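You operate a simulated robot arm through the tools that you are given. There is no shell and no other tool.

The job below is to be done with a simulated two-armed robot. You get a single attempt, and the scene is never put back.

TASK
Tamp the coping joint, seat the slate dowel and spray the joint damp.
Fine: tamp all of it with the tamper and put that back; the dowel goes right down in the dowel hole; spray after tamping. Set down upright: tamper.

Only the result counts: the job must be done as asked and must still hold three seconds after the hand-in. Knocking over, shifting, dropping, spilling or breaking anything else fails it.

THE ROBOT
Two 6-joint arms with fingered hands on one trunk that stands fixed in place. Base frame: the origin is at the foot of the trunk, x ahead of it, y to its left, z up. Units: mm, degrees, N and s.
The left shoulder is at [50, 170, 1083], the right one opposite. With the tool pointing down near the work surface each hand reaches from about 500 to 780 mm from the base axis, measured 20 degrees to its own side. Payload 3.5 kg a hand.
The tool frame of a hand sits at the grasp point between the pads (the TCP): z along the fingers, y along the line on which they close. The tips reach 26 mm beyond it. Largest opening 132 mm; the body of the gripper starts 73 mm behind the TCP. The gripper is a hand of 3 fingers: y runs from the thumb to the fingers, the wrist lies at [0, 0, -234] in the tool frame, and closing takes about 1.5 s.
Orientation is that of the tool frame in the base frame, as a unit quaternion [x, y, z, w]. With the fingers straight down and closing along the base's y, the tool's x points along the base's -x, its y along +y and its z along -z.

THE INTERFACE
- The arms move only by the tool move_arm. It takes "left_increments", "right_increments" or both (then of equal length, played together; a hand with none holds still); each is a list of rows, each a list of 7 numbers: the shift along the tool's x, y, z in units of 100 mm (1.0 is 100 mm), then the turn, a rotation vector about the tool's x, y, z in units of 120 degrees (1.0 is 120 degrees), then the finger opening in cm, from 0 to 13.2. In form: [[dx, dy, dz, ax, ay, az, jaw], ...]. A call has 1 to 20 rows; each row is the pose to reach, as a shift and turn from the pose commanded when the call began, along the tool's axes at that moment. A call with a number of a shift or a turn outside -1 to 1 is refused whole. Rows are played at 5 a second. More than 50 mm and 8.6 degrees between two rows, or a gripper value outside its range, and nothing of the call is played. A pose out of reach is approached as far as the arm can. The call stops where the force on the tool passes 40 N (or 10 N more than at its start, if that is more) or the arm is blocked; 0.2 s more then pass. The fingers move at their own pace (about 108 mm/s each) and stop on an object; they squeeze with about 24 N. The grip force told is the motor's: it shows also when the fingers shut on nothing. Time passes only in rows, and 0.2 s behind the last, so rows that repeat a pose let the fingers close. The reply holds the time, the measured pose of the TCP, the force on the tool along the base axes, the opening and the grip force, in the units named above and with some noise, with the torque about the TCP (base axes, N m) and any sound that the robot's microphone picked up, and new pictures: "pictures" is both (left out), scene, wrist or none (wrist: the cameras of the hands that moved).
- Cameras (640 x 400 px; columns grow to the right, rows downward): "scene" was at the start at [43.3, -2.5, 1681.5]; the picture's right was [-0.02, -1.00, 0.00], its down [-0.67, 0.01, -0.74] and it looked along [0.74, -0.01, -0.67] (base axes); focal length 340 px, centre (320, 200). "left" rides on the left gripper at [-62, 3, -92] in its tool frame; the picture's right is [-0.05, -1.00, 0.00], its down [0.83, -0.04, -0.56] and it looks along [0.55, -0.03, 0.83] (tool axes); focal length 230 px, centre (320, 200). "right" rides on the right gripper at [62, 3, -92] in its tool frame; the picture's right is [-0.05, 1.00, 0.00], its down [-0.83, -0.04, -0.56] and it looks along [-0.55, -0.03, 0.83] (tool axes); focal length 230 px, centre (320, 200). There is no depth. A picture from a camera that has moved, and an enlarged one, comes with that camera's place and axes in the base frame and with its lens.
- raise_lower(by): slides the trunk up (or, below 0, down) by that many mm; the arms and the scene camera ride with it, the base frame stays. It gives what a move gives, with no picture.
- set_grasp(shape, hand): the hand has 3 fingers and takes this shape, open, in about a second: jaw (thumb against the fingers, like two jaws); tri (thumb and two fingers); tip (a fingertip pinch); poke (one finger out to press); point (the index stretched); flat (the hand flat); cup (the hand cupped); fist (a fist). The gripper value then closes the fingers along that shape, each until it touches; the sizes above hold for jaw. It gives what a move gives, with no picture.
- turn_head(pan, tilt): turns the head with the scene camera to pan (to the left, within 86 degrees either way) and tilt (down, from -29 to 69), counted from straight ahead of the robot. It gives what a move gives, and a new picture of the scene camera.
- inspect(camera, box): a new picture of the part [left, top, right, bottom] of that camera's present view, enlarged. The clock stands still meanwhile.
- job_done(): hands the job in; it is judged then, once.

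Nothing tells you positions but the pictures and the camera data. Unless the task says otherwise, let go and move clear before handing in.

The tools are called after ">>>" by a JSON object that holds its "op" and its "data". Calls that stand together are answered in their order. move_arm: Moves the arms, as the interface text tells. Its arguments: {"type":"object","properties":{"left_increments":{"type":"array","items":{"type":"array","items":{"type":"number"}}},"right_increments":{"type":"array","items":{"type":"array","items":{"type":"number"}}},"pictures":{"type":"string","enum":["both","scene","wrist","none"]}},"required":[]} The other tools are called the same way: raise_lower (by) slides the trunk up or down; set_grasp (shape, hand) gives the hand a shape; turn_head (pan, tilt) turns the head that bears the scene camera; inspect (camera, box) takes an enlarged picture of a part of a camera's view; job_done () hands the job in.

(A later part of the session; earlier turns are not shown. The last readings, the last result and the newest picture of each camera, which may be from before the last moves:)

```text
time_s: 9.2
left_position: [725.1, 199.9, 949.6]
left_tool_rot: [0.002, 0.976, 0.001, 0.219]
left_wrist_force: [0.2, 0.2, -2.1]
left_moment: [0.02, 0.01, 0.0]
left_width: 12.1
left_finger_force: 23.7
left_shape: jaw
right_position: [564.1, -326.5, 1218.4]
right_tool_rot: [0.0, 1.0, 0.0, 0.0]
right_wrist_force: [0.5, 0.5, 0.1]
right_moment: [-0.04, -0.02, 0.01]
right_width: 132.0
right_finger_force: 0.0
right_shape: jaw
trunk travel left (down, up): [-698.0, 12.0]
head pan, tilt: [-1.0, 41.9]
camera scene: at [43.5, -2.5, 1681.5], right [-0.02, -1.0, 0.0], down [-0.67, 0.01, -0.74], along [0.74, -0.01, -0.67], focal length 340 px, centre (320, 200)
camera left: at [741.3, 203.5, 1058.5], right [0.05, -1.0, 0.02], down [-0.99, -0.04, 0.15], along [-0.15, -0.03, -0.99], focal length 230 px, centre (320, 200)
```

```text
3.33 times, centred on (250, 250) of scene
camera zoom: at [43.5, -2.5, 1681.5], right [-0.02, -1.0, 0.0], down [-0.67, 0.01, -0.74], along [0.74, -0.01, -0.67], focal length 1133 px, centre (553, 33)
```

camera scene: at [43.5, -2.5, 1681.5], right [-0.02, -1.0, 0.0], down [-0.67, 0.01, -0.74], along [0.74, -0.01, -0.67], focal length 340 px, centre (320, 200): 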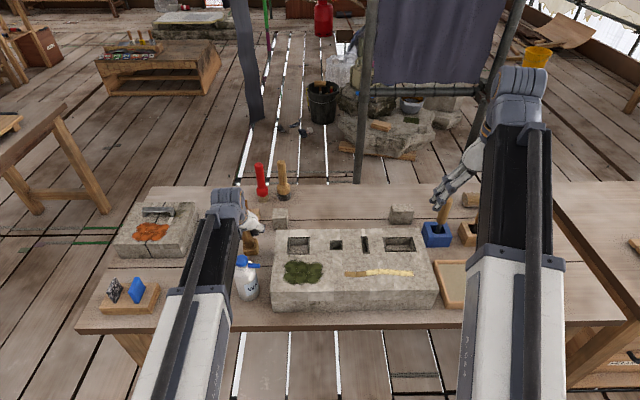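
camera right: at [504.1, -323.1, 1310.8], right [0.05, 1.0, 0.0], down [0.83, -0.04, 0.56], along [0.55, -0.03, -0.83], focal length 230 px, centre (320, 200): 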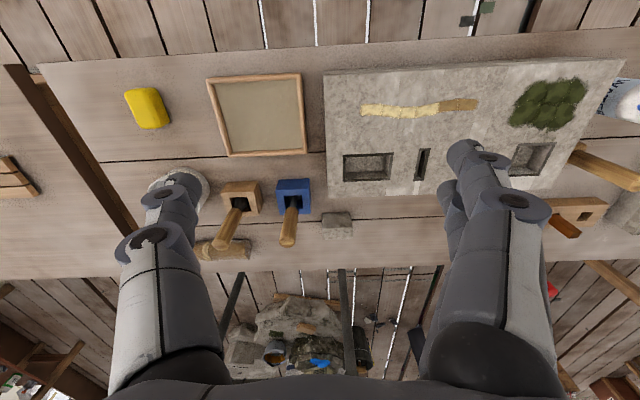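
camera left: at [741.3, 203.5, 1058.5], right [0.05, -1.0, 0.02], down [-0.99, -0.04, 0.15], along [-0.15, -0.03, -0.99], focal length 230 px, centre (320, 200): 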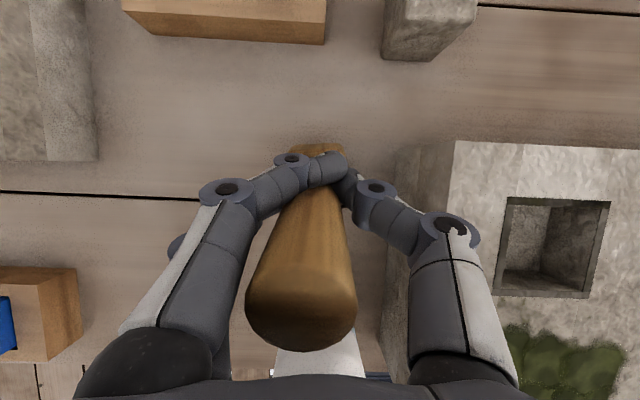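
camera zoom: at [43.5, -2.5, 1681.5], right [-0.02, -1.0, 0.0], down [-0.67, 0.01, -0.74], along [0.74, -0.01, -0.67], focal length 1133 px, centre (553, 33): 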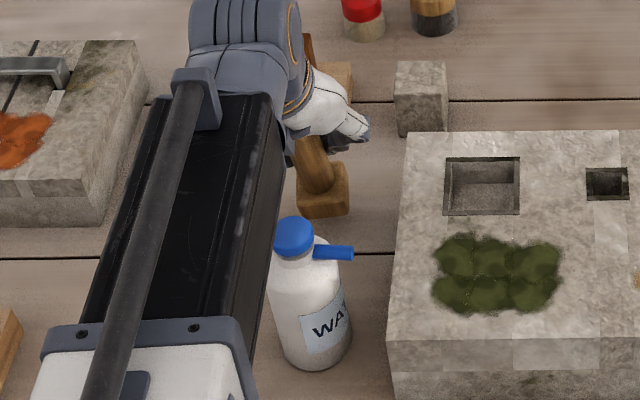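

The tamper weighs about 2 N and has swung to line up with the pitched hand. I'll lift higher while bringing the hand back to vertical, then check that the tamper hangs upright.

>>> {"op": "move_arm", "data": {"left_increments": [[-0.086, 0, -0.18, 0, 0, 0, 0], [-0.172, 0, -0.361, 0, 0.04, 0, 0], [-0.257, 0, -0.542, 0, 0.08, 0, 0], [-0.343, 0, -0.722, 0, 0.12, 0, 0], [-0.429, 0, -0.903, 0, 0.16, 0, 0], [-0.429, 0, -0.903, 0, 0.2117, 0, 0], [-0.429, 0, -0.903, 0, 0.2117, 0, 0]], "pictures": "both"}}

>>> {"op": "inspect", "data": {"camera": "right", "box": [540, 120, 640, 220]}}

>>> {"op": "inspect", "data": {"camera": "scene", "box": [200, 170, 300, 290]}}

```text
time_s: 10.8
left_position: [722.5, 200.9, 1049.4]
left_tool_rot: [0.0, 1.0, 0.001, -0.001]
left_wrist_force: [-0.2, 0.9, -3.4]
left_moment: [0.0, -0.05, 0.02]
left_width: 12.1
left_finger_force: 23.7
left_shape: jaw
right_position: [563.9, -326.5, 1219.4]
right_tool_rot: [0.0, 1.0, 0.0, 0.0]
right_wrist_force: [0.4, -1.2, 0.2]
right_moment: [-0.03, -0.02, -0.02]
right_width: 131.8
right_finger_force: 0.1
right_shape: jaw
trunk travel left (down, up): [-698.0, 12.0]
head pan, tilt: [-1.0, 41.9]
camera scene: at [43.4, -2.5, 1681.5], right [-0.02, -1.0, 0.0], down [-0.67, 0.01, -0.74], along [0.74, -0.01, -0.67], focal length 340 px, centre (320, 200)
camera left: at [784.6, 205.0, 1140.3], right [0.05, -1.0, 0.0], down [-0.83, -0.04, 0.56], along [-0.56, -0.03, -0.83], focal length 230 px, centre (320, 200)
```

scene: 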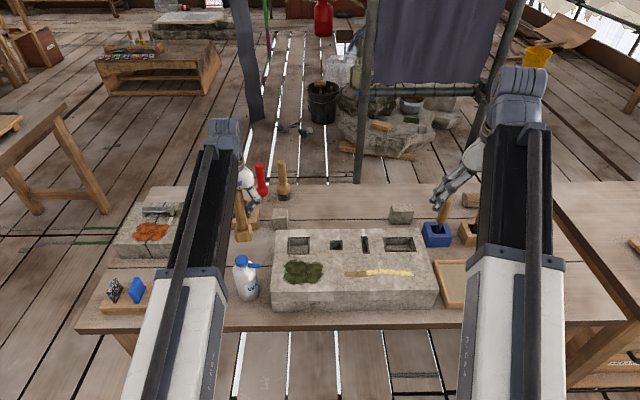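
left: 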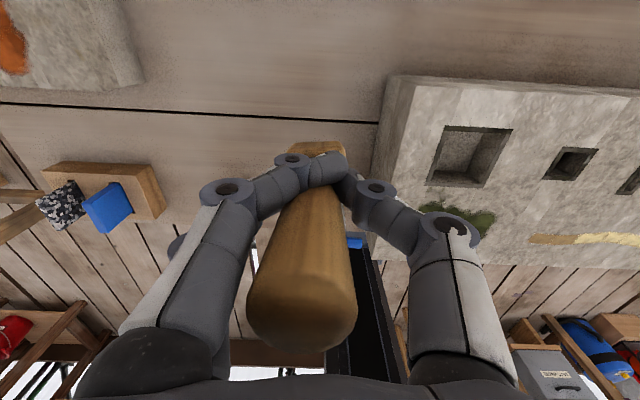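

```text
4.00 times, centred on (590, 170) of right
camera zoom: at [504.1, -322.6, 1310.7], right [0.05, 1.0, 0.0], down [0.83, -0.04, 0.56], along [0.55, -0.03, -0.83], focal length 920 px, centre (-760, 320)
```

zoom: 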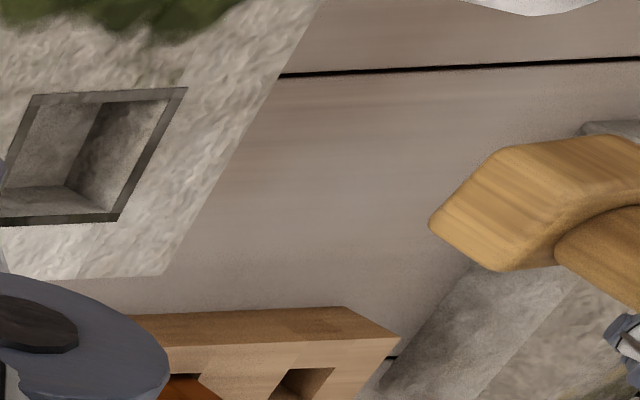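

```text
3.33 times, centred on (250, 230) of scene
camera zoom: at [43.4, -2.5, 1681.5], right [-0.02, -1.0, 0.0], down [-0.67, 0.01, -0.74], along [0.74, -0.01, -0.67], focal length 1133 px, centre (553, 100)
```

zoom: 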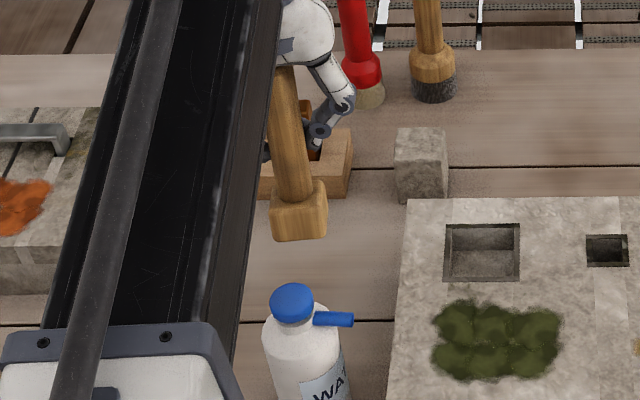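

The tamper is nearly upright with the hand vertical. I'll enlarge the views to measure the tilt that remains.

>>> {"op": "inspect", "data": {"camera": "left", "box": [230, 130, 390, 230]}}

>>> {"op": "inspect", "data": {"camera": "scene", "box": [220, 180, 270, 250]}}

>>> {"op": "inspect", "data": {"camera": "right", "box": [580, 140, 640, 220]}}

```text
4.00 times, centred on (310, 180) of left
camera zoom: at [784.6, 205.0, 1140.3], right [0.05, -1.0, 0.0], down [-0.83, -0.04, 0.56], along [-0.56, -0.03, -0.83], focal length 920 px, centre (360, 280)
```

zoom: 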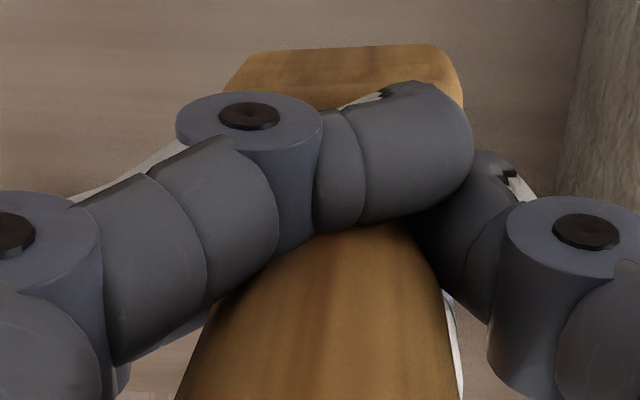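

```text
5.71 times, centred on (245, 215) of scene
camera zoom: at [43.4, -2.5, 1681.5], right [-0.02, -1.0, 0.0], down [-0.67, 0.01, -0.74], along [0.74, -0.01, -0.67], focal length 1942 px, centre (749, 114)
```

zoom: 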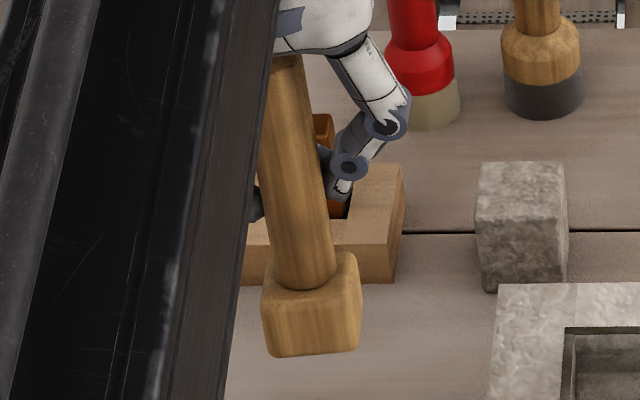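

```text
5.00 times, centred on (610, 180) of right
camera zoom: at [504.1, -322.6, 1310.7], right [0.05, 1.0, 0.0], down [0.83, -0.04, 0.56], along [0.55, -0.03, -0.83], focal length 1150 px, centre (-1130, 300)
```

zoom: 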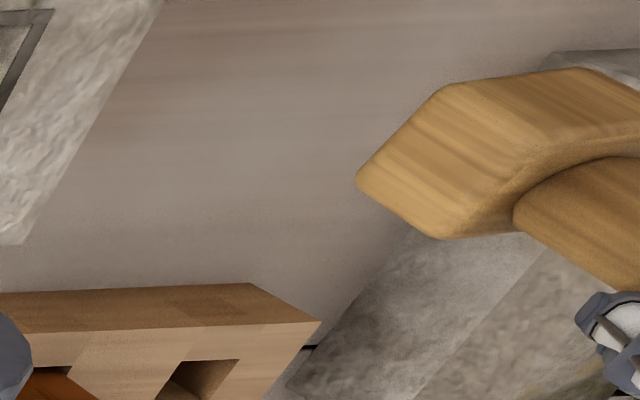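

The tamper is tilted about 9° with its base toward the robot. Pitching the hand 9° should make it plumb. I'll correct that while carrying it sideways over the block, away from the bottle.

>>> {"op": "move_arm", "data": {"left_increments": [[0, -0.25, -0.1, 0, -0.03, 0, 0], [0, -0.5, -0.1, 0, -0.06, 0, 0], [0, -0.75, -0.1, 0, -0.075, 0, 0], [0, -1.0, -0.1, 0, -0.075, 0, 0], [0, -1.0, -0.1, 0, -0.075, 0, 0]], "pictures": "both"}}

>>> {"op": "inspect", "data": {"camera": "scene", "box": [240, 170, 320, 260]}}

>>> {"op": "inspect", "data": {"camera": "right", "box": [460, 120, 640, 240]}}

```text
time_s: 12.0
left_position: [725.6, 101.3, 1057.4]
left_tool_rot: [0.0, 0.997, 0.001, 0.077]
left_wrist_force: [-0.3, 0.3, -3.2]
left_moment: [-0.01, -0.04, 0.0]
left_width: 11.8
left_finger_force: 23.7
left_shape: jaw
right_position: [564.0, -325.7, 1218.1]
right_tool_rot: [0.0, 1.0, -0.001, 0.0]
right_wrist_force: [0.1, 0.2, 0.6]
right_moment: [0.0, 0.01, 0.01]
right_width: 131.9
right_finger_force: 0.0
right_shape: jaw
trunk travel left (down, up): [-698.0, 12.0]
head pan, tilt: [-1.0, 41.9]
camera scene: at [43.6, -2.4, 1681.5], right [-0.02, -1.0, 0.0], down [-0.67, 0.01, -0.74], along [0.74, -0.01, -0.67], focal length 340 px, centre (320, 200)
camera left: at [771.4, 105.0, 1157.5], right [0.05, -1.0, 0.01], down [-0.91, -0.04, 0.42], along [-0.42, -0.03, -0.91], focal length 230 px, centre (320, 200)
```

scene: 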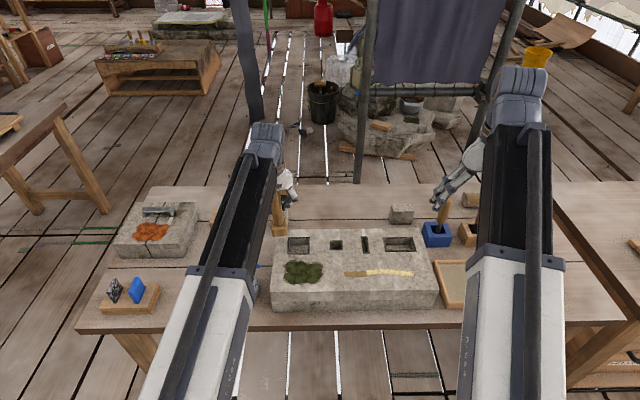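
left: 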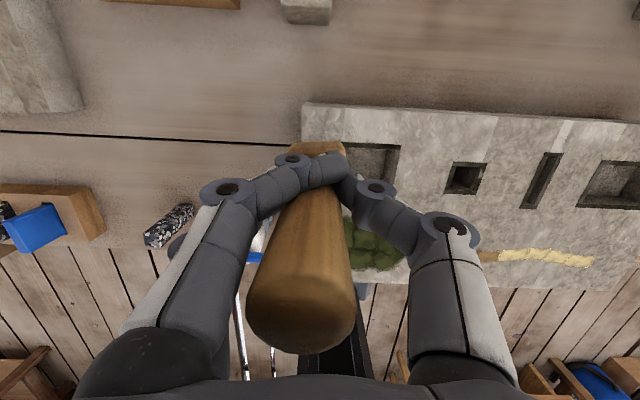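

```text
4.44 times, centred on (280, 215) of scene
camera zoom: at [43.6, -2.4, 1681.5], right [-0.02, -1.0, 0.0], down [-0.67, 0.01, -0.74], along [0.74, -0.01, -0.67], focal length 1510 px, centre (498, 133)
```

zoom: 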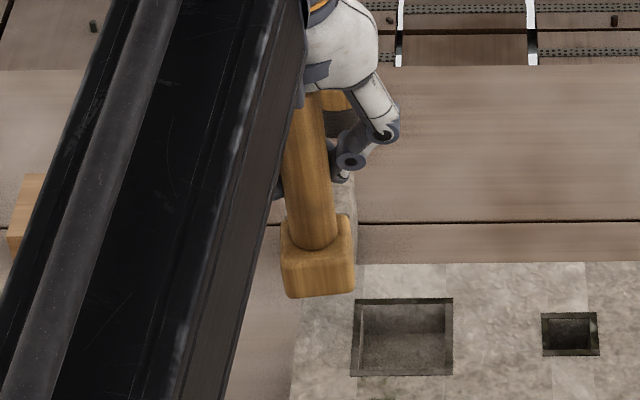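

```text
3.33 times, centred on (550, 180) of right
camera zoom: at [504.3, -322.5, 1310.7], right [0.05, 1.0, 0.0], down [0.83, -0.04, 0.56], along [0.55, -0.03, -0.83], focal length 767 px, centre (-447, 267)
```

zoom: 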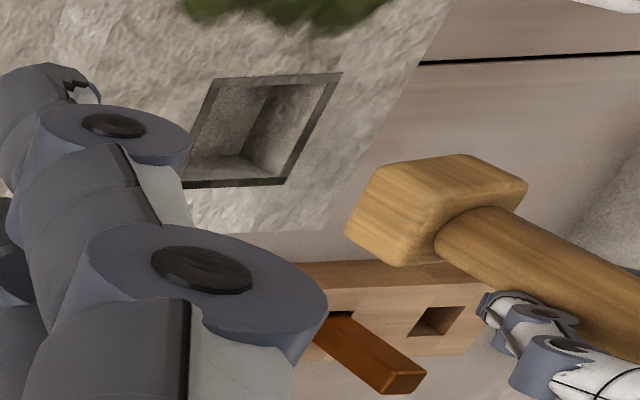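

The tamper is now within a couple of degrees of upright. Its base centre sits about 13 mm behind the TCP in x and 91 mm below it. I'll carry it over to the start of the joint.

>>> {"op": "move_arm", "data": {"left_increments": [[0.247, -0.25, -0.038, 0, 0, 0, 0], [0.494, -0.5, -0.077, 0, 0, 0, 0], [0.741, -0.75, -0.115, 0, 0, 0, 0], [0.988, -1.0, -0.1535, 0, 0, 0, 0]], "pictures": "none"}}

>>> {"op": "move_arm", "data": {"left_increments": [[0.046, -0.31, -0.007, 0, 0, 0, 0], [0.092, -0.62, -0.014, 0, 0, 0, 0], [0.138, -0.935, -0.021, 0, 0, 0, 0], [0.138, -0.935, -0.021, 0, 0, 0, 0]], "pictures": "both"}}

>>> {"op": "inspect", "data": {"camera": "scene", "box": [320, 210, 420, 290]}}

>>> {"op": "inspect", "data": {"camera": "right", "box": [360, 70, 520, 190]}}

```text
time_s: 13.0
left_position: [623.7, 1.4, 1056.5]
left_tool_rot: [0.0, 0.997, 0.001, 0.078]
left_wrist_force: [-0.5, 0.4, -2.6]
left_moment: [0.0, -0.01, 0.0]
left_width: 12.1
left_finger_force: 24.1
left_shape: jaw
right_position: [564.4, -326.8, 1218.4]
right_tool_rot: [0.0, 1.0, 0.0, 0.0]
right_wrist_force: [0.2, 0.6, 0.1]
right_moment: [0.04, 0.02, 0.02]
right_width: 132.2
right_finger_force: 0.0
right_shape: jaw
trunk travel left (down, up): [-698.0, 12.0]
head pan, tilt: [-1.0, 41.9]
```

```text
time_s: 14.0
left_position: [610.8, -91.2, 1055.7]
left_tool_rot: [0.001, 0.997, 0.0, 0.077]
left_wrist_force: [-0.9, 0.5, -2.8]
left_moment: [-0.02, 0.01, 0.04]
left_width: 12.0
left_finger_force: 24.2
left_shape: jaw
right_position: [564.0, -325.9, 1218.7]
right_tool_rot: [-0.001, 1.0, 0.0, 0.0]
right_wrist_force: [0.1, 1.4, -0.1]
right_moment: [0.0, 0.02, 0.0]
right_width: 131.7
right_finger_force: 0.1
right_shape: jaw
trunk travel left (down, up): [-698.0, 12.0]
head pan, tilt: [-1.0, 41.9]
camera scene: at [43.5, -2.5, 1681.5], right [-0.02, -1.0, 0.0], down [-0.67, 0.01, -0.74], along [0.74, -0.01, -0.67], focal length 340 px, centre (320, 200)
camera left: at [656.4, -87.9, 1156.0], right [0.05, -1.0, 0.01], down [-0.91, -0.04, 0.42], along [-0.42, -0.03, -0.91], focal length 230 px, centre (320, 200)
```

scene: 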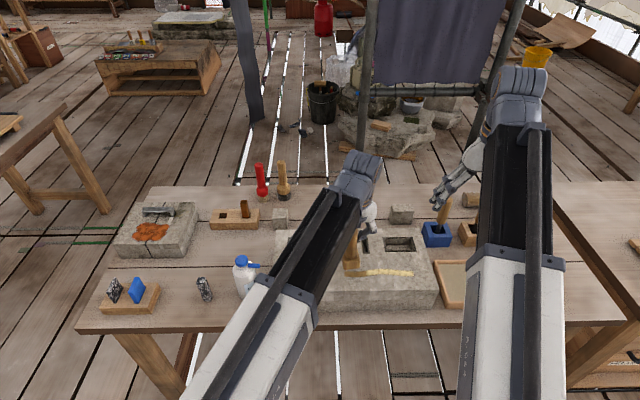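
left: 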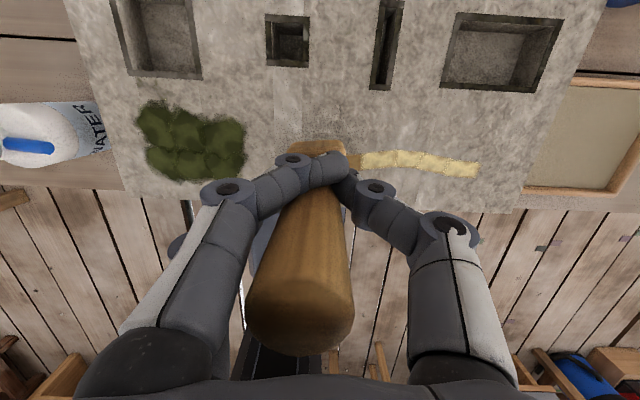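

```text
5.00 times, centred on (370, 250) of scene
camera zoom: at [43.5, -2.5, 1681.5], right [-0.02, -1.0, 0.0], down [-0.67, 0.01, -0.74], along [0.74, -0.01, -0.67], focal length 1699 px, centre (70, -50)
```

zoom: 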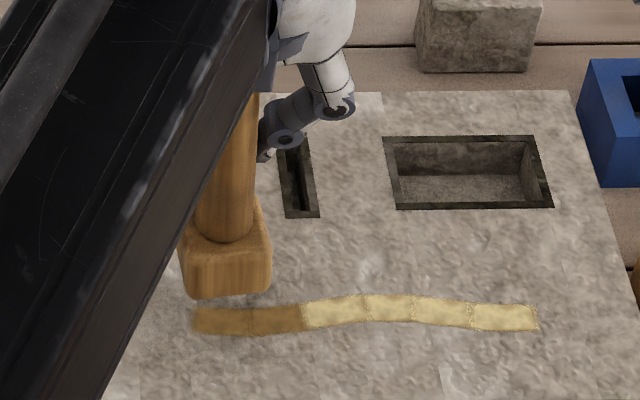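

```text
3.33 times, centred on (440, 130) of right
camera zoom: at [504.2, -322.6, 1310.7], right [0.05, 1.0, 0.0], down [0.83, -0.04, 0.56], along [0.55, -0.03, -0.83], focal length 767 px, centre (-80, 433)
```

zoom: 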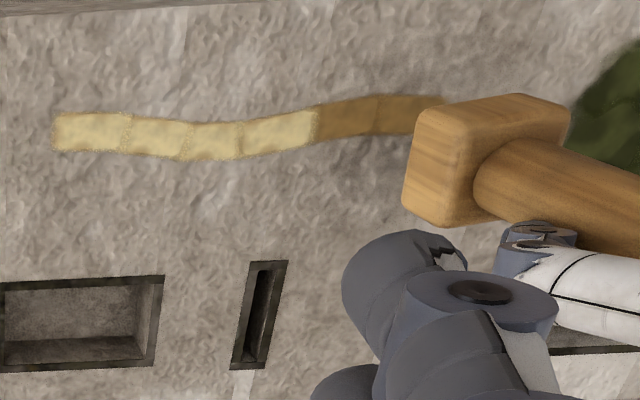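

The base is centred over the first joint segment. I'll lower it in small steps and watch the force.

>>> {"op": "move_arm", "data": {"left_increments": [[0.031, 0, 0.198, 0, 0, 0, 0], [0.061, 0, 0.395, 0, 0, 0, 0], [0.068, 0, 0.435, 0, 0, 0, 0], [0.071, 0, 0.455, 0, 0, 0, 0], [0.074, 0, 0.474, 0, 0, 0, 0]], "pictures": "none"}}

>>> {"op": "inspect", "data": {"camera": "scene", "box": [320, 210, 420, 290]}}

```text
time_s: 15.2
left_position: [609.9, -94.6, 1011.1]
left_tool_rot: [0.0, 0.997, 0.0, 0.08]
left_wrist_force: [6.7, -7.6, 33.3]
left_moment: [0.05, 0.03, -0.02]
left_width: 15.3
left_finger_force: 23.6
left_shape: jaw
right_position: [561.8, -327.8, 1220.0]
right_tool_rot: [0.001, 1.0, -0.001, 0.001]
right_wrist_force: [0.8, 0.0, 0.5]
right_moment: [-0.03, -0.03, -0.02]
right_width: 131.8
right_finger_force: 0.0
right_shape: jaw
trunk travel left (down, up): [-698.0, 12.0]
head pan, tilt: [-1.0, 41.9]
```

```text
5.00 times, centred on (370, 250) of scene
camera zoom: at [41.2, -3.2, 1681.9], right [-0.02, -1.0, 0.0], down [-0.67, 0.01, -0.75], along [0.75, -0.01, -0.67], focal length 1699 px, centre (70, -50)
```

zoom: 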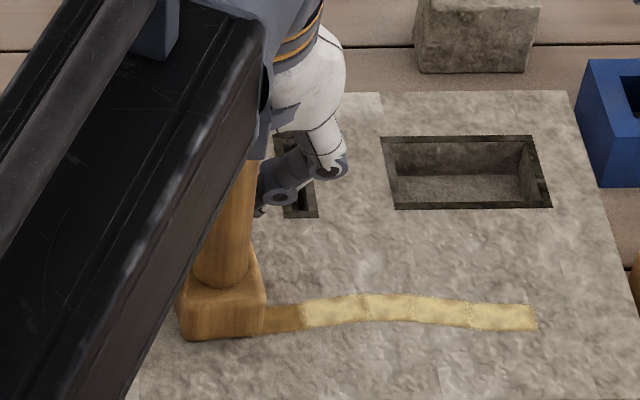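

The press registered about 33 N on the first segment. Next I'll lift, step one segment along in -y, and press again.

>>> {"op": "move_arm", "data": {"left_increments": [[-0.012, 0, -0.079, 0, 0, 0, 0], [-0.023, 0, -0.148, 0, 0, 0, 0], [-0.023, -0.15, -0.148, 0, 0, 0, 0], [-0.023, -0.3, -0.148, 0, 0, 0, 0], [-0.012, -0.3, -0.079, 0, 0, 0, 0], [-0.004, -0.3, -0.03, 0, 0, 0, 0], [0, -0.3, 0, 0, 0, 0, 0]], "pictures": "none"}}

>>> {"op": "inspect", "data": {"camera": "scene", "box": [320, 210, 420, 290]}}

>>> {"op": "inspect", "data": {"camera": "right", "box": [360, 70, 520, 190]}}

```text
time_s: 16.8
left_position: [612.0, -122.5, 1012.5]
left_tool_rot: [0.001, 0.997, 0.0, 0.082]
left_wrist_force: [9.6, -7.1, 29.4]
left_moment: [0.01, 0.0, -0.02]
left_width: 14.7
left_finger_force: 23.5
left_shape: jaw
right_position: [563.4, -326.8, 1219.1]
right_tool_rot: [0.0, 1.0, 0.0, 0.001]
right_wrist_force: [0.3, 0.6, 0.7]
right_moment: [-0.01, 0.0, -0.01]
right_width: 131.8
right_finger_force: 0.1
right_shape: jaw
trunk travel left (down, up): [-698.0, 12.0]
head pan, tilt: [-1.0, 41.9]
```

```text
5.00 times, centred on (370, 250) of scene
camera zoom: at [42.1, -3.1, 1682.1], right [-0.02, -1.0, 0.0], down [-0.67, 0.01, -0.75], along [0.75, -0.01, -0.67], focal length 1699 px, centre (70, -50)
```

zoom: 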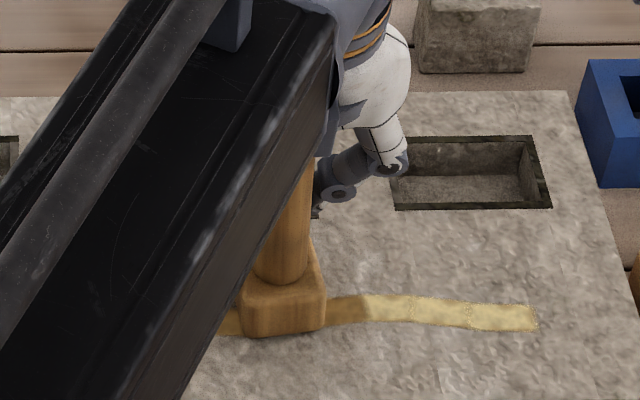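

```text
3.33 times, centred on (440, 130) of right
camera zoom: at [503.1, -323.2, 1311.7], right [0.05, 1.0, 0.0], down [0.83, -0.04, 0.56], along [0.56, -0.03, -0.83], focal length 767 px, centre (-80, 433)
```

zoom: 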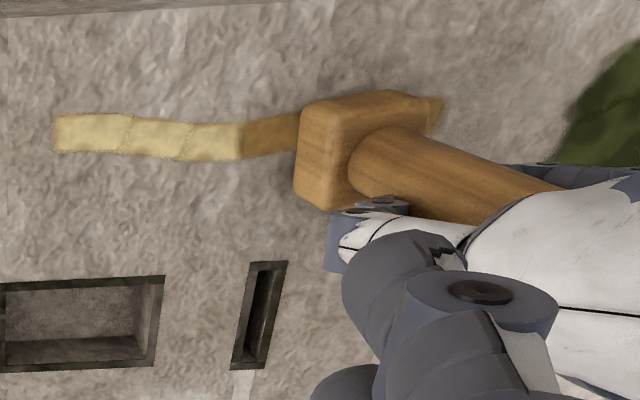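

The third segment turned from yellow to brown, so brown means tamped and pressing works. I'll carry on along the joint.

>>> {"op": "move_arm", "data": {"left_increments": [[-0.012, 0, -0.079, 0, 0, 0, 0], [-0.023, 0, -0.148, 0, 0, 0, 0], [-0.023, -0.15, -0.148, 0, 0, 0, 0], [-0.023, -0.3, -0.148, 0, 0, 0, 0], [-0.012, -0.3, -0.079, 0, 0, 0, 0], [-0.004, -0.3, -0.03, 0, 0, 0, 0], [0, -0.3, 0, 0, 0, 0, 0]], "pictures": "none"}}

>>> {"op": "inspect", "data": {"camera": "scene", "box": [320, 210, 420, 290]}}

>>> {"op": "inspect", "data": {"camera": "right", "box": [360, 70, 520, 190]}}

```text
time_s: 18.4
left_position: [610.7, -153.2, 1012.2]
left_tool_rot: [0.0, 0.997, 0.001, 0.082]
left_wrist_force: [12.8, -5.9, 29.9]
left_moment: [0.05, -0.06, -0.02]
left_width: 14.4
left_finger_force: 23.9
left_shape: jaw
right_position: [563.6, -326.0, 1219.3]
right_tool_rot: [0.0, 1.0, 0.0, 0.0]
right_wrist_force: [-0.3, -0.1, 0.0]
right_moment: [-0.02, 0.03, 0.01]
right_width: 131.9
right_finger_force: 0.1
right_shape: jaw
trunk travel left (down, up): [-698.0, 12.0]
head pan, tilt: [-1.0, 41.9]
```

```text
5.00 times, centred on (370, 250) of scene
camera zoom: at [42.4, -2.8, 1682.1], right [-0.02, -1.0, 0.0], down [-0.67, 0.01, -0.75], along [0.75, -0.01, -0.67], focal length 1699 px, centre (70, -50)
```

zoom: 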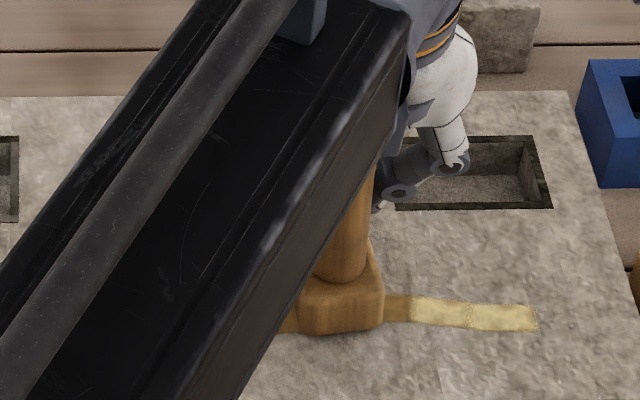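

```text
3.33 times, centred on (440, 130) of right
camera zoom: at [503.4, -323.0, 1311.6], right [0.05, 1.0, 0.0], down [0.83, -0.04, 0.56], along [0.55, -0.03, -0.83], focal length 767 px, centre (-80, 433)
```

zoom: 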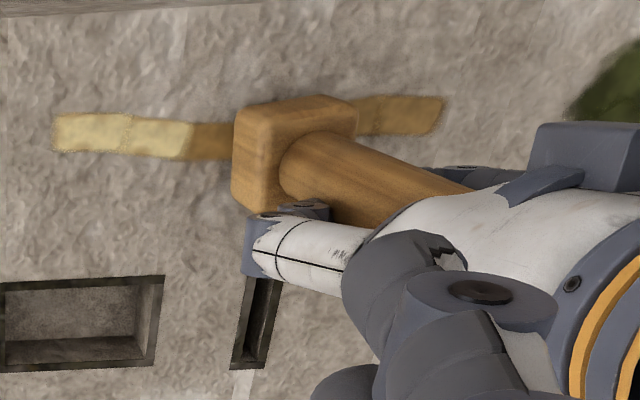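

Two segments remain. I'll move the right hand out of the way first so the two hands don't meet.

>>> {"op": "move_arm", "data": {"right_increments": [[0, -0.3, 0, 0, 0, 0, 13.2], [0, -0.6, 0, 0, 0, 0, 13.2], [0, -0.95, 0, 0, 0, 0, 13.2]], "pictures": "none"}}

>>> {"op": "move_arm", "data": {"left_increments": [[-0.012, 0, -0.079, 0, 0, 0, 0], [-0.023, 0, -0.148, 0, 0, 0, 0], [-0.023, -0.15, -0.148, 0, 0, 0, 0], [-0.023, -0.3, -0.148, 0, 0, 0, 0], [-0.012, -0.3, -0.079, 0, 0, 0, 0], [-0.004, -0.3, -0.03, 0, 0, 0, 0], [0, -0.3, 0, 0, 0, 0, 0]], "pictures": "none"}}

>>> {"op": "inspect", "data": {"camera": "scene", "box": [320, 210, 420, 290]}}

>>> {"op": "inspect", "data": {"camera": "right", "box": [400, 70, 600, 220]}}

```text
time_s: 19.2
left_position: [610.0, -154.6, 1010.3]
left_tool_rot: [-0.001, 0.997, 0.001, 0.079]
left_wrist_force: [9.5, -8.0, 30.6]
left_moment: [0.0, 0.0, 0.05]
left_width: 14.8
left_finger_force: 23.9
left_shape: jaw
right_position: [562.0, -423.0, 1217.0]
right_tool_rot: [0.0, 1.0, 0.0, 0.0]
right_wrist_force: [-1.0, -0.2, 0.2]
right_moment: [-0.01, -0.03, 0.02]
right_width: 131.7
right_finger_force: 0.0
right_shape: jaw
trunk travel left (down, up): [-698.0, 12.0]
head pan, tilt: [-1.0, 41.9]
```

```text
time_s: 20.8
left_position: [611.3, -182.2, 1011.4]
left_tool_rot: [0.0, 0.997, 0.0, 0.081]
left_wrist_force: [10.7, -5.3, 26.2]
left_moment: [0.06, -0.06, -0.01]
left_width: 13.7
left_finger_force: 24.1
left_shape: jaw
right_position: [561.7, -423.9, 1217.9]
right_tool_rot: [0.0, 1.0, 0.0, 0.0]
right_wrist_force: [-0.3, 0.5, 0.0]
right_moment: [0.01, -0.03, 0.03]
right_width: 131.7
right_finger_force: 0.0
right_shape: jaw
trunk travel left (down, up): [-698.0, 12.0]
head pan, tilt: [-1.0, 41.9]
```

```text
5.00 times, centred on (370, 250) of scene
camera zoom: at [42.6, -2.7, 1682.0], right [-0.02, -1.0, 0.0], down [-0.67, 0.01, -0.75], along [0.75, -0.01, -0.67], focal length 1699 px, centre (70, -50)
```

zoom: 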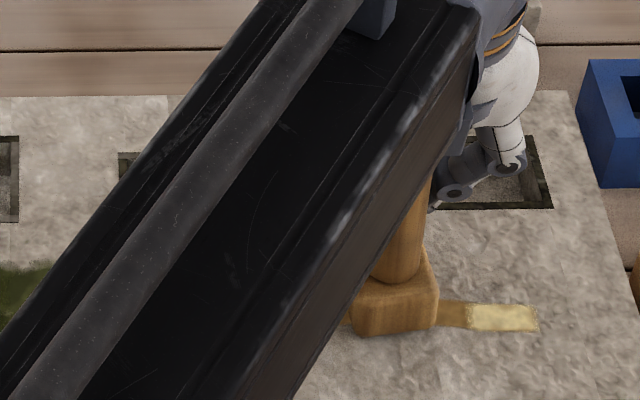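

```text
2.67 times, centred on (500, 145) of right
camera zoom: at [502.7, -418.8, 1309.7], right [0.05, 1.0, 0.0], down [0.83, -0.04, 0.56], along [0.55, -0.03, -0.83], focal length 614 px, centre (-160, 347)
```

zoom: 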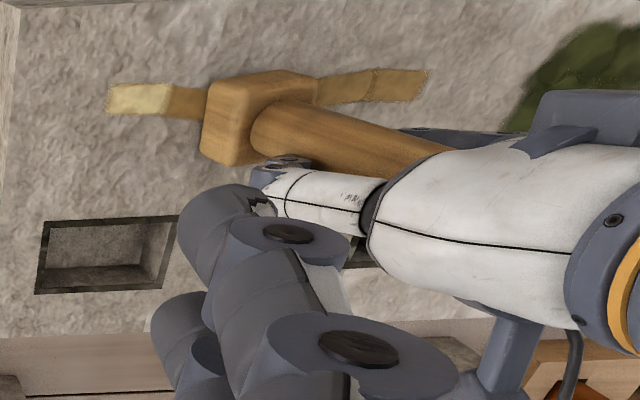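

One segment is left, so I'll step 33 mm further and press.

>>> {"op": "move_arm", "data": {"left_increments": [[-0.012, 0, -0.079, 0, 0, 0, 0], [-0.023, 0, -0.148, 0, 0, 0, 0], [-0.023, -0.17, -0.148, 0, 0, 0, 0], [-0.023, -0.34, -0.148, 0, 0, 0, 0], [-0.012, -0.34, -0.079, 0, 0, 0, 0], [-0.004, -0.34, -0.03, 0, 0, 0, 0], [0, -0.34, 0, 0, 0, 0, 0]], "pictures": "none"}}

>>> {"op": "inspect", "data": {"camera": "scene", "box": [320, 210, 420, 290]}}

>>> {"op": "inspect", "data": {"camera": "right", "box": [400, 70, 600, 220]}}

```text
time_s: 22.4
left_position: [612.0, -216.4, 1011.9]
left_tool_rot: [0.0, 0.997, 0.0, 0.081]
left_wrist_force: [12.3, -4.8, 28.4]
left_moment: [0.09, -0.07, -0.04]
left_width: 13.7
left_finger_force: 24.1
left_shape: jaw
right_position: [562.8, -422.3, 1216.9]
right_tool_rot: [0.0, 1.0, 0.0, 0.0]
right_wrist_force: [0.1, -0.3, -0.4]
right_moment: [0.0, 0.01, -0.03]
right_width: 131.9
right_finger_force: 0.0
right_shape: jaw
trunk travel left (down, up): [-698.0, 12.0]
head pan, tilt: [-1.0, 41.9]
```

```text
5.00 times, centred on (370, 250) of scene
camera zoom: at [42.6, -2.5, 1682.0], right [-0.02, -1.0, 0.0], down [-0.67, 0.01, -0.75], along [0.75, -0.01, -0.67], focal length 1699 px, centre (70, -50)
```

zoom: 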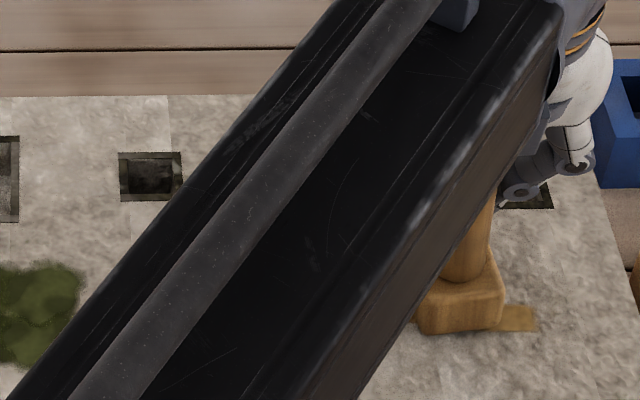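

```text
2.67 times, centred on (500, 145) of right
camera zoom: at [502.7, -418.6, 1309.8], right [0.05, 1.0, 0.0], down [0.83, -0.04, 0.56], along [0.55, -0.03, -0.83], focal length 614 px, centre (-160, 347)
```

zoom: 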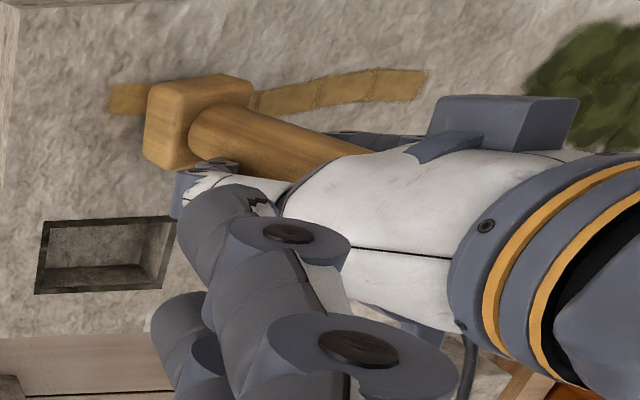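

All six segments are brown now. I'll lift the tamper, take it back over the block and check the joint as I go.

>>> {"op": "move_arm", "data": {"left_increments": [[-0.031, 0, -0.198, 0, 0, 0, 0], [-0.061, 0, -0.395, 0, 0, 0, 0], [-0.092, 0, -0.593, 0, 0, 0, 0], [-0.092, 0.33, -0.593, 0, 0, 0, 0], [-0.092, 0.66, -0.593, 0, 0, 0, 0], [-0.092, 1.0, -0.593, 0, 0, 0, 0]], "pictures": "none"}}

>>> {"op": "inspect", "data": {"camera": "scene", "box": [320, 210, 440, 300]}}

>>> {"op": "inspect", "data": {"camera": "right", "box": [400, 70, 600, 220]}}

```text
time_s: 23.8
left_position: [609.1, -115.1, 1067.8]
left_tool_rot: [0.001, 0.997, 0.001, 0.077]
left_wrist_force: [-0.3, 0.6, -2.6]
left_moment: [-0.02, -0.03, -0.02]
left_width: 12.4
left_finger_force: 24.0
left_shape: jaw
right_position: [561.8, -422.8, 1216.5]
right_tool_rot: [0.0, 1.0, 0.0, 0.0]
right_wrist_force: [0.7, 0.6, -0.1]
right_moment: [0.0, -0.02, 0.0]
right_width: 132.2
right_finger_force: 0.1
right_shape: jaw
trunk travel left (down, up): [-698.0, 12.0]
head pan, tilt: [-1.0, 41.9]
```

```text
4.44 times, centred on (380, 255) of scene
camera zoom: at [43.5, -2.2, 1681.5], right [-0.02, -1.0, 0.0], down [-0.67, 0.01, -0.74], along [0.74, -0.01, -0.67], focal length 1510 px, centre (53, -44)
```

zoom: 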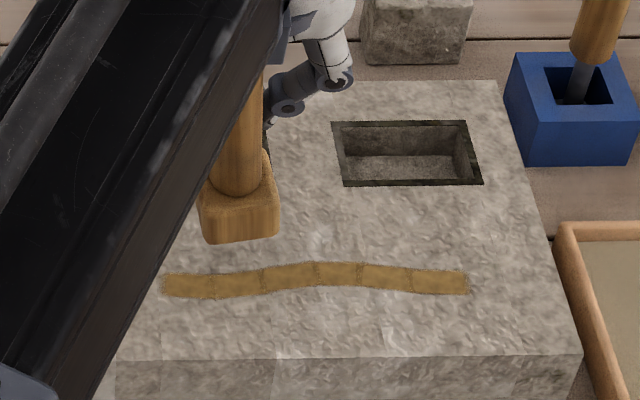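

```text
2.67 times, centred on (500, 145) of right
camera zoom: at [503.3, -418.4, 1309.1], right [0.05, 1.0, 0.0], down [0.83, -0.04, 0.56], along [0.55, -0.03, -0.83], focal length 614 px, centre (-160, 347)
```

zoom: 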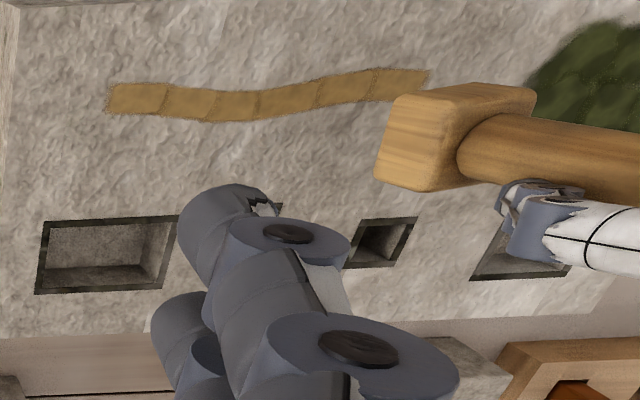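

The whole joint is uniformly brown, so tamping is finished. Now I'll carry the tamper back toward its spot at (723, 201).

>>> {"op": "move_arm", "data": {"left_increments": [[-0.05, 0.33, 0.007, 0, 0, 0, 0], [-0.1, 0.66, 0.015, 0, 0, 0, 0], [-0.15, 1.0, 0.023, 0, 0, 0, 0]], "pictures": "none"}}

>>> {"op": "move_arm", "data": {"left_increments": [[-0.25, 0.25, 0.038, 0, 0, 0, 0], [-0.494, 0.5, 0.077, 0, 0, 0, 0], [-0.741, 0.75, 0.115, 0, 0, 0, 0], [-0.988, 1.0, 0.1535, 0, 0, 0, 0]], "pictures": "none"}}

>>> {"op": "move_arm", "data": {"left_increments": [[-0.04, 0.33, 0.006, 0, 0, 0, 0], [-0.08, 0.66, 0.012, 0, 0, 0, 0], [-0.12, 1.0, 0.019, 0, 0, 0, 0], [-0.12, 1.0, 0.019, 0, 0, 0, 0]], "pictures": "both"}}

>>> {"op": "inspect", "data": {"camera": "scene", "box": [220, 170, 300, 260]}}

>>> {"op": "inspect", "data": {"camera": "right", "box": [540, 120, 640, 220]}}

```text
time_s: 24.6
left_position: [626.2, -18.8, 1065.8]
left_tool_rot: [0.001, 0.997, 0.001, 0.078]
left_wrist_force: [-0.5, 0.1, -3.3]
left_moment: [-0.02, -0.03, 0.0]
left_width: 12.3
left_finger_force: 24.0
left_shape: jaw
right_position: [562.9, -422.7, 1217.9]
right_tool_rot: [0.001, 1.0, 0.0, 0.0]
right_wrist_force: [-0.6, 0.4, -0.2]
right_moment: [0.01, 0.0, -0.01]
right_width: 132.0
right_finger_force: 0.0
right_shape: jaw
trunk travel left (down, up): [-698.0, 12.0]
head pan, tilt: [-1.0, 41.9]
```

```text
time_s: 25.6
left_position: [725.6, 81.7, 1066.0]
left_tool_rot: [0.0, 0.997, 0.001, 0.078]
left_wrist_force: [0.6, 0.0, -2.3]
left_moment: [0.01, -0.02, 0.0]
left_width: 12.1
left_finger_force: 24.0
left_shape: jaw
right_position: [563.8, -422.0, 1216.3]
right_tool_rot: [0.0, 1.0, 0.0, 0.0]
right_wrist_force: [-0.6, -0.1, 0.1]
right_moment: [-0.03, -0.01, -0.01]
right_width: 132.0
right_finger_force: 0.1
right_shape: jaw
trunk travel left (down, up): [-698.0, 12.0]
head pan, tilt: [-1.0, 41.9]
```

```text
time_s: 26.6
left_position: [741.6, 184.8, 1069.1]
left_tool_rot: [0.001, 0.997, 0.001, 0.078]
left_wrist_force: [-0.5, 0.7, -2.5]
left_moment: [0.02, 0.01, 0.01]
left_width: 12.4
left_finger_force: 23.8
left_shape: jaw
right_position: [562.2, -423.1, 1217.4]
right_tool_rot: [-0.001, 1.0, -0.001, 0.001]
right_wrist_force: [0.5, 0.7, 0.4]
right_moment: [-0.02, 0.02, -0.01]
right_width: 131.9
right_finger_force: 0.0
right_shape: jaw
trunk travel left (down, up): [-698.0, 12.0]
head pan, tilt: [-1.0, 41.9]
camera scene: at [43.6, -2.7, 1681.5], right [-0.02, -1.0, 0.0], down [-0.67, 0.01, -0.74], along [0.74, -0.01, -0.67], focal length 340 px, centre (320, 200)
camera left: at [787.2, 187.7, 1169.1], right [0.05, -1.0, 0.01], down [-0.91, -0.04, 0.42], along [-0.42, -0.03, -0.91], focal length 230 px, centre (320, 200)
```

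scene: 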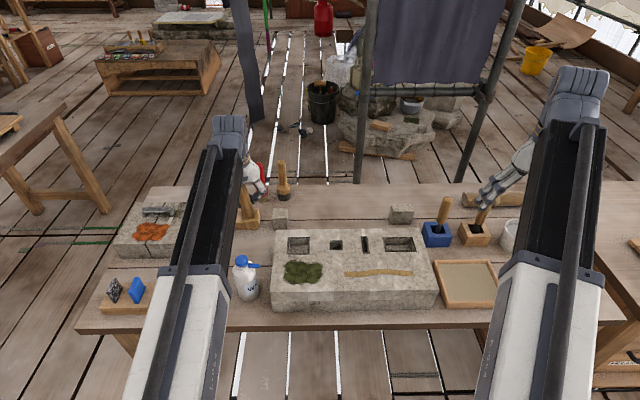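
left: 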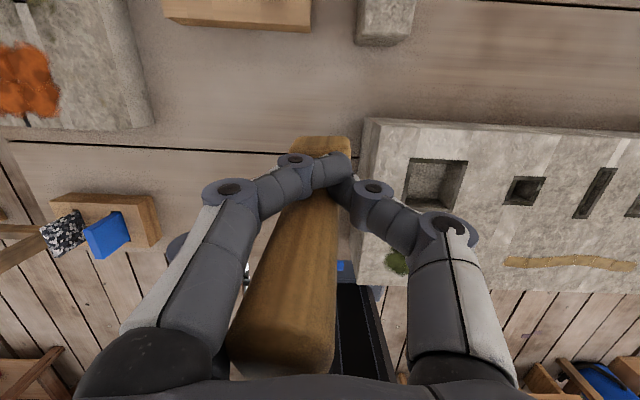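

```text
4.44 times, centred on (260, 215) of scene
camera zoom: at [43.6, -2.7, 1681.5], right [-0.02, -1.0, 0.0], down [-0.67, 0.01, -0.74], along [0.74, -0.01, -0.67], focal length 1510 px, centre (587, 133)
```

zoom: 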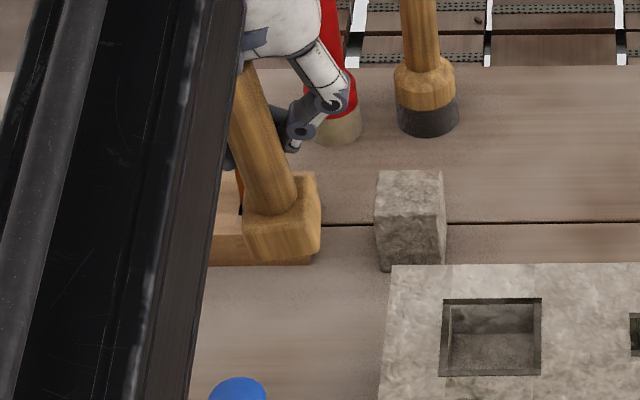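

```text
4.00 times, centred on (590, 170) of right
camera zoom: at [503.4, -418.8, 1308.9], right [0.05, 1.0, 0.0], down [0.83, -0.04, 0.56], along [0.55, -0.03, -0.83], focal length 920 px, centre (-760, 320)
```

zoom: 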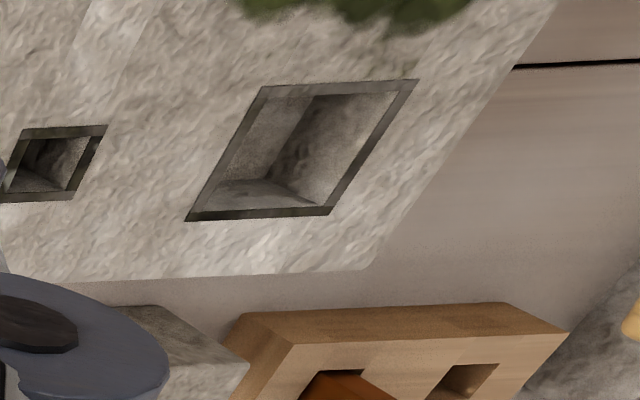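

The tamper now leans about 6° in roll and 3° in pitch in the grip. I'll correct that and lower it partway.

>>> {"op": "move_arm", "data": {"left_increments": [[0.05, 0.035, 0.245, -0.012, 0.006, 0, 0], [0.1, 0.07, 0.49, -0.024, 0.012, 0, 0], [0.15, 0.105, 0.735, -0.036, 0.018, 0, 0], [0.203, 0.14, 0.98, -0.048, 0.025, 0, 0], [0.203, 0.14, 0.98, -0.048, 0.025, 0, 0]], "pictures": "both"}}

>>> {"op": "inspect", "data": {"camera": "scene", "box": [210, 180, 300, 270]}}

>>> {"op": "inspect", "data": {"camera": "left", "box": [210, 110, 410, 390]}}

```text
time_s: 27.8
left_position: [732.4, 199.9, 968.4]
left_tool_rot: [-0.003, 0.997, 0.051, 0.052]
left_wrist_force: [-0.3, 0.0, -2.8]
left_moment: [0.01, -0.03, 0.0]
left_width: 12.1
left_finger_force: 24.4
left_shape: jaw
right_position: [563.8, -422.0, 1216.9]
right_tool_rot: [0.0, 1.0, 0.0, 0.0]
right_wrist_force: [0.3, 0.6, 0.3]
right_moment: [0.01, -0.06, 0.03]
right_width: 132.2
right_finger_force: 0.0
right_shape: jaw
trunk travel left (down, up): [-698.0, 12.0]
head pan, tilt: [-1.0, 41.9]
camera scene: at [43.5, -2.5, 1681.5], right [-0.02, -1.0, 0.0], down [-0.67, 0.01, -0.74], along [0.74, -0.01, -0.67], focal length 340 px, centre (320, 200)
camera left: at [784.4, 193.9, 1066.2], right [0.06, -0.99, -0.1], down [-0.88, -0.1, 0.46], along [-0.47, 0.06, -0.88], focal length 230 px, centre (320, 200)
```

scene: 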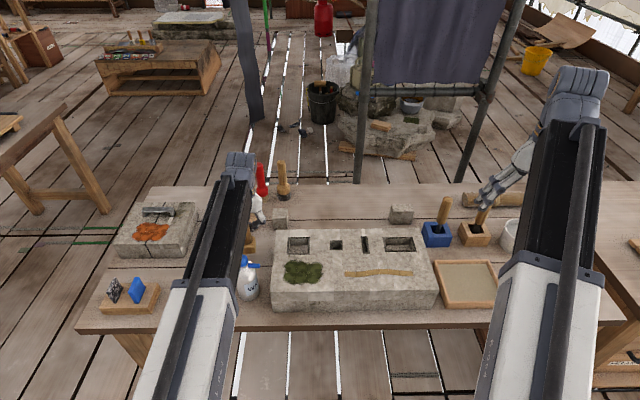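
left: 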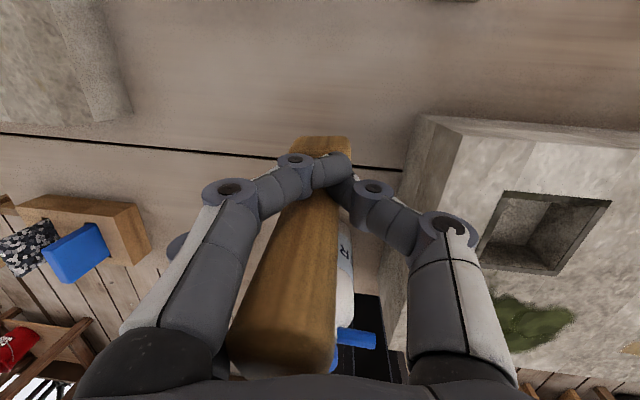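

```text
4.44 times, centred on (255, 225) of scene
camera zoom: at [43.5, -2.5, 1681.5], right [-0.02, -1.0, 0.0], down [-0.67, 0.01, -0.74], along [0.74, -0.01, -0.67], focal length 1510 px, centre (609, 89)
```

zoom: 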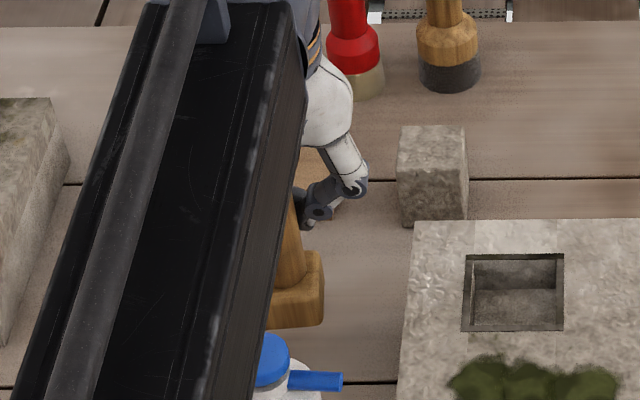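

```text
1.43 times, centred on (310, 250) of left
camera zoom: at [784.4, 193.9, 1066.2], right [0.06, -0.99, -0.1], down [-0.88, -0.1, 0.46], along [-0.47, 0.06, -0.88], focal length 329 px, centre (334, 129)
```

zoom: 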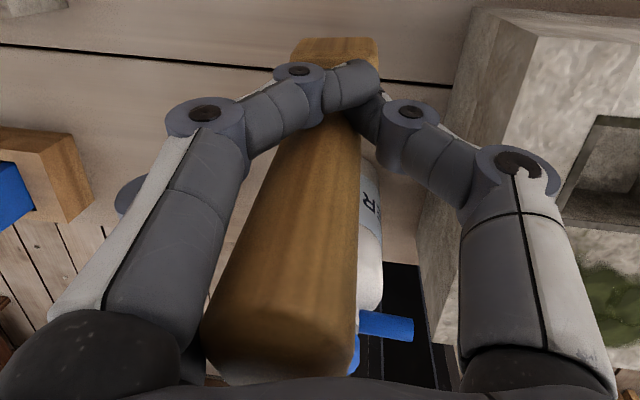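

The base now looks level and is centred near (724.7, 201.5), which matches its original spot. I'll lower it gently to the bench.

>>> {"op": "move_arm", "data": {"left_increments": [[0.021, -0.02, 0.198, 0, 0, 0, 0], [0.042, -0.041, 0.395, 0, 0, 0, 0], [0.057, -0.056, 0.543, 0, 0, 0, 0], [0.06, -0.059, 0.573, 0, 0, 0, 0], [0.0624, -0.061, 0.593, 0, 0, 0, 0]], "pictures": "none"}}

>>> {"op": "inspect", "data": {"camera": "scene", "box": [210, 190, 300, 280]}}

```text
time_s: 29.0
left_position: [733.2, 198.4, 911.1]
left_tool_rot: [-0.003, 0.997, 0.051, 0.052]
left_wrist_force: [4.1, 2.3, 11.3]
left_moment: [0.01, 0.03, -0.04]
left_width: 12.3
left_finger_force: 24.2
left_shape: jaw
right_position: [562.8, -422.2, 1216.3]
right_tool_rot: [0.001, 1.0, 0.0, 0.0]
right_wrist_force: [-0.4, 0.4, -0.2]
right_moment: [-0.02, -0.03, -0.01]
right_width: 132.3
right_finger_force: 0.1
right_shape: jaw
trunk travel left (down, up): [-698.0, 12.0]
head pan, tilt: [-1.0, 41.9]
```

```text
4.44 times, centred on (255, 235) of scene
camera zoom: at [42.7, -2.7, 1681.8], right [-0.02, -1.0, 0.0], down [-0.67, 0.01, -0.75], along [0.74, -0.01, -0.67], focal length 1510 px, centre (609, 44)
```

zoom: 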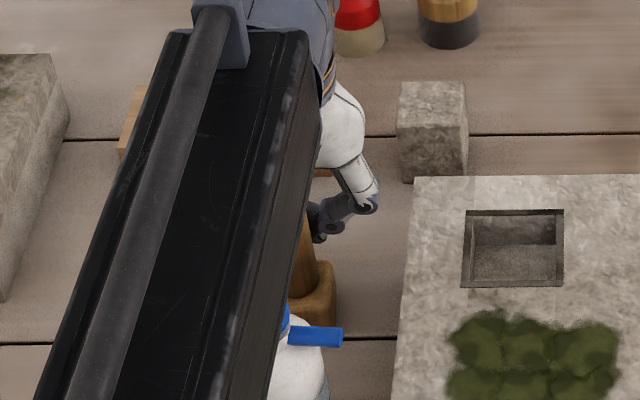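

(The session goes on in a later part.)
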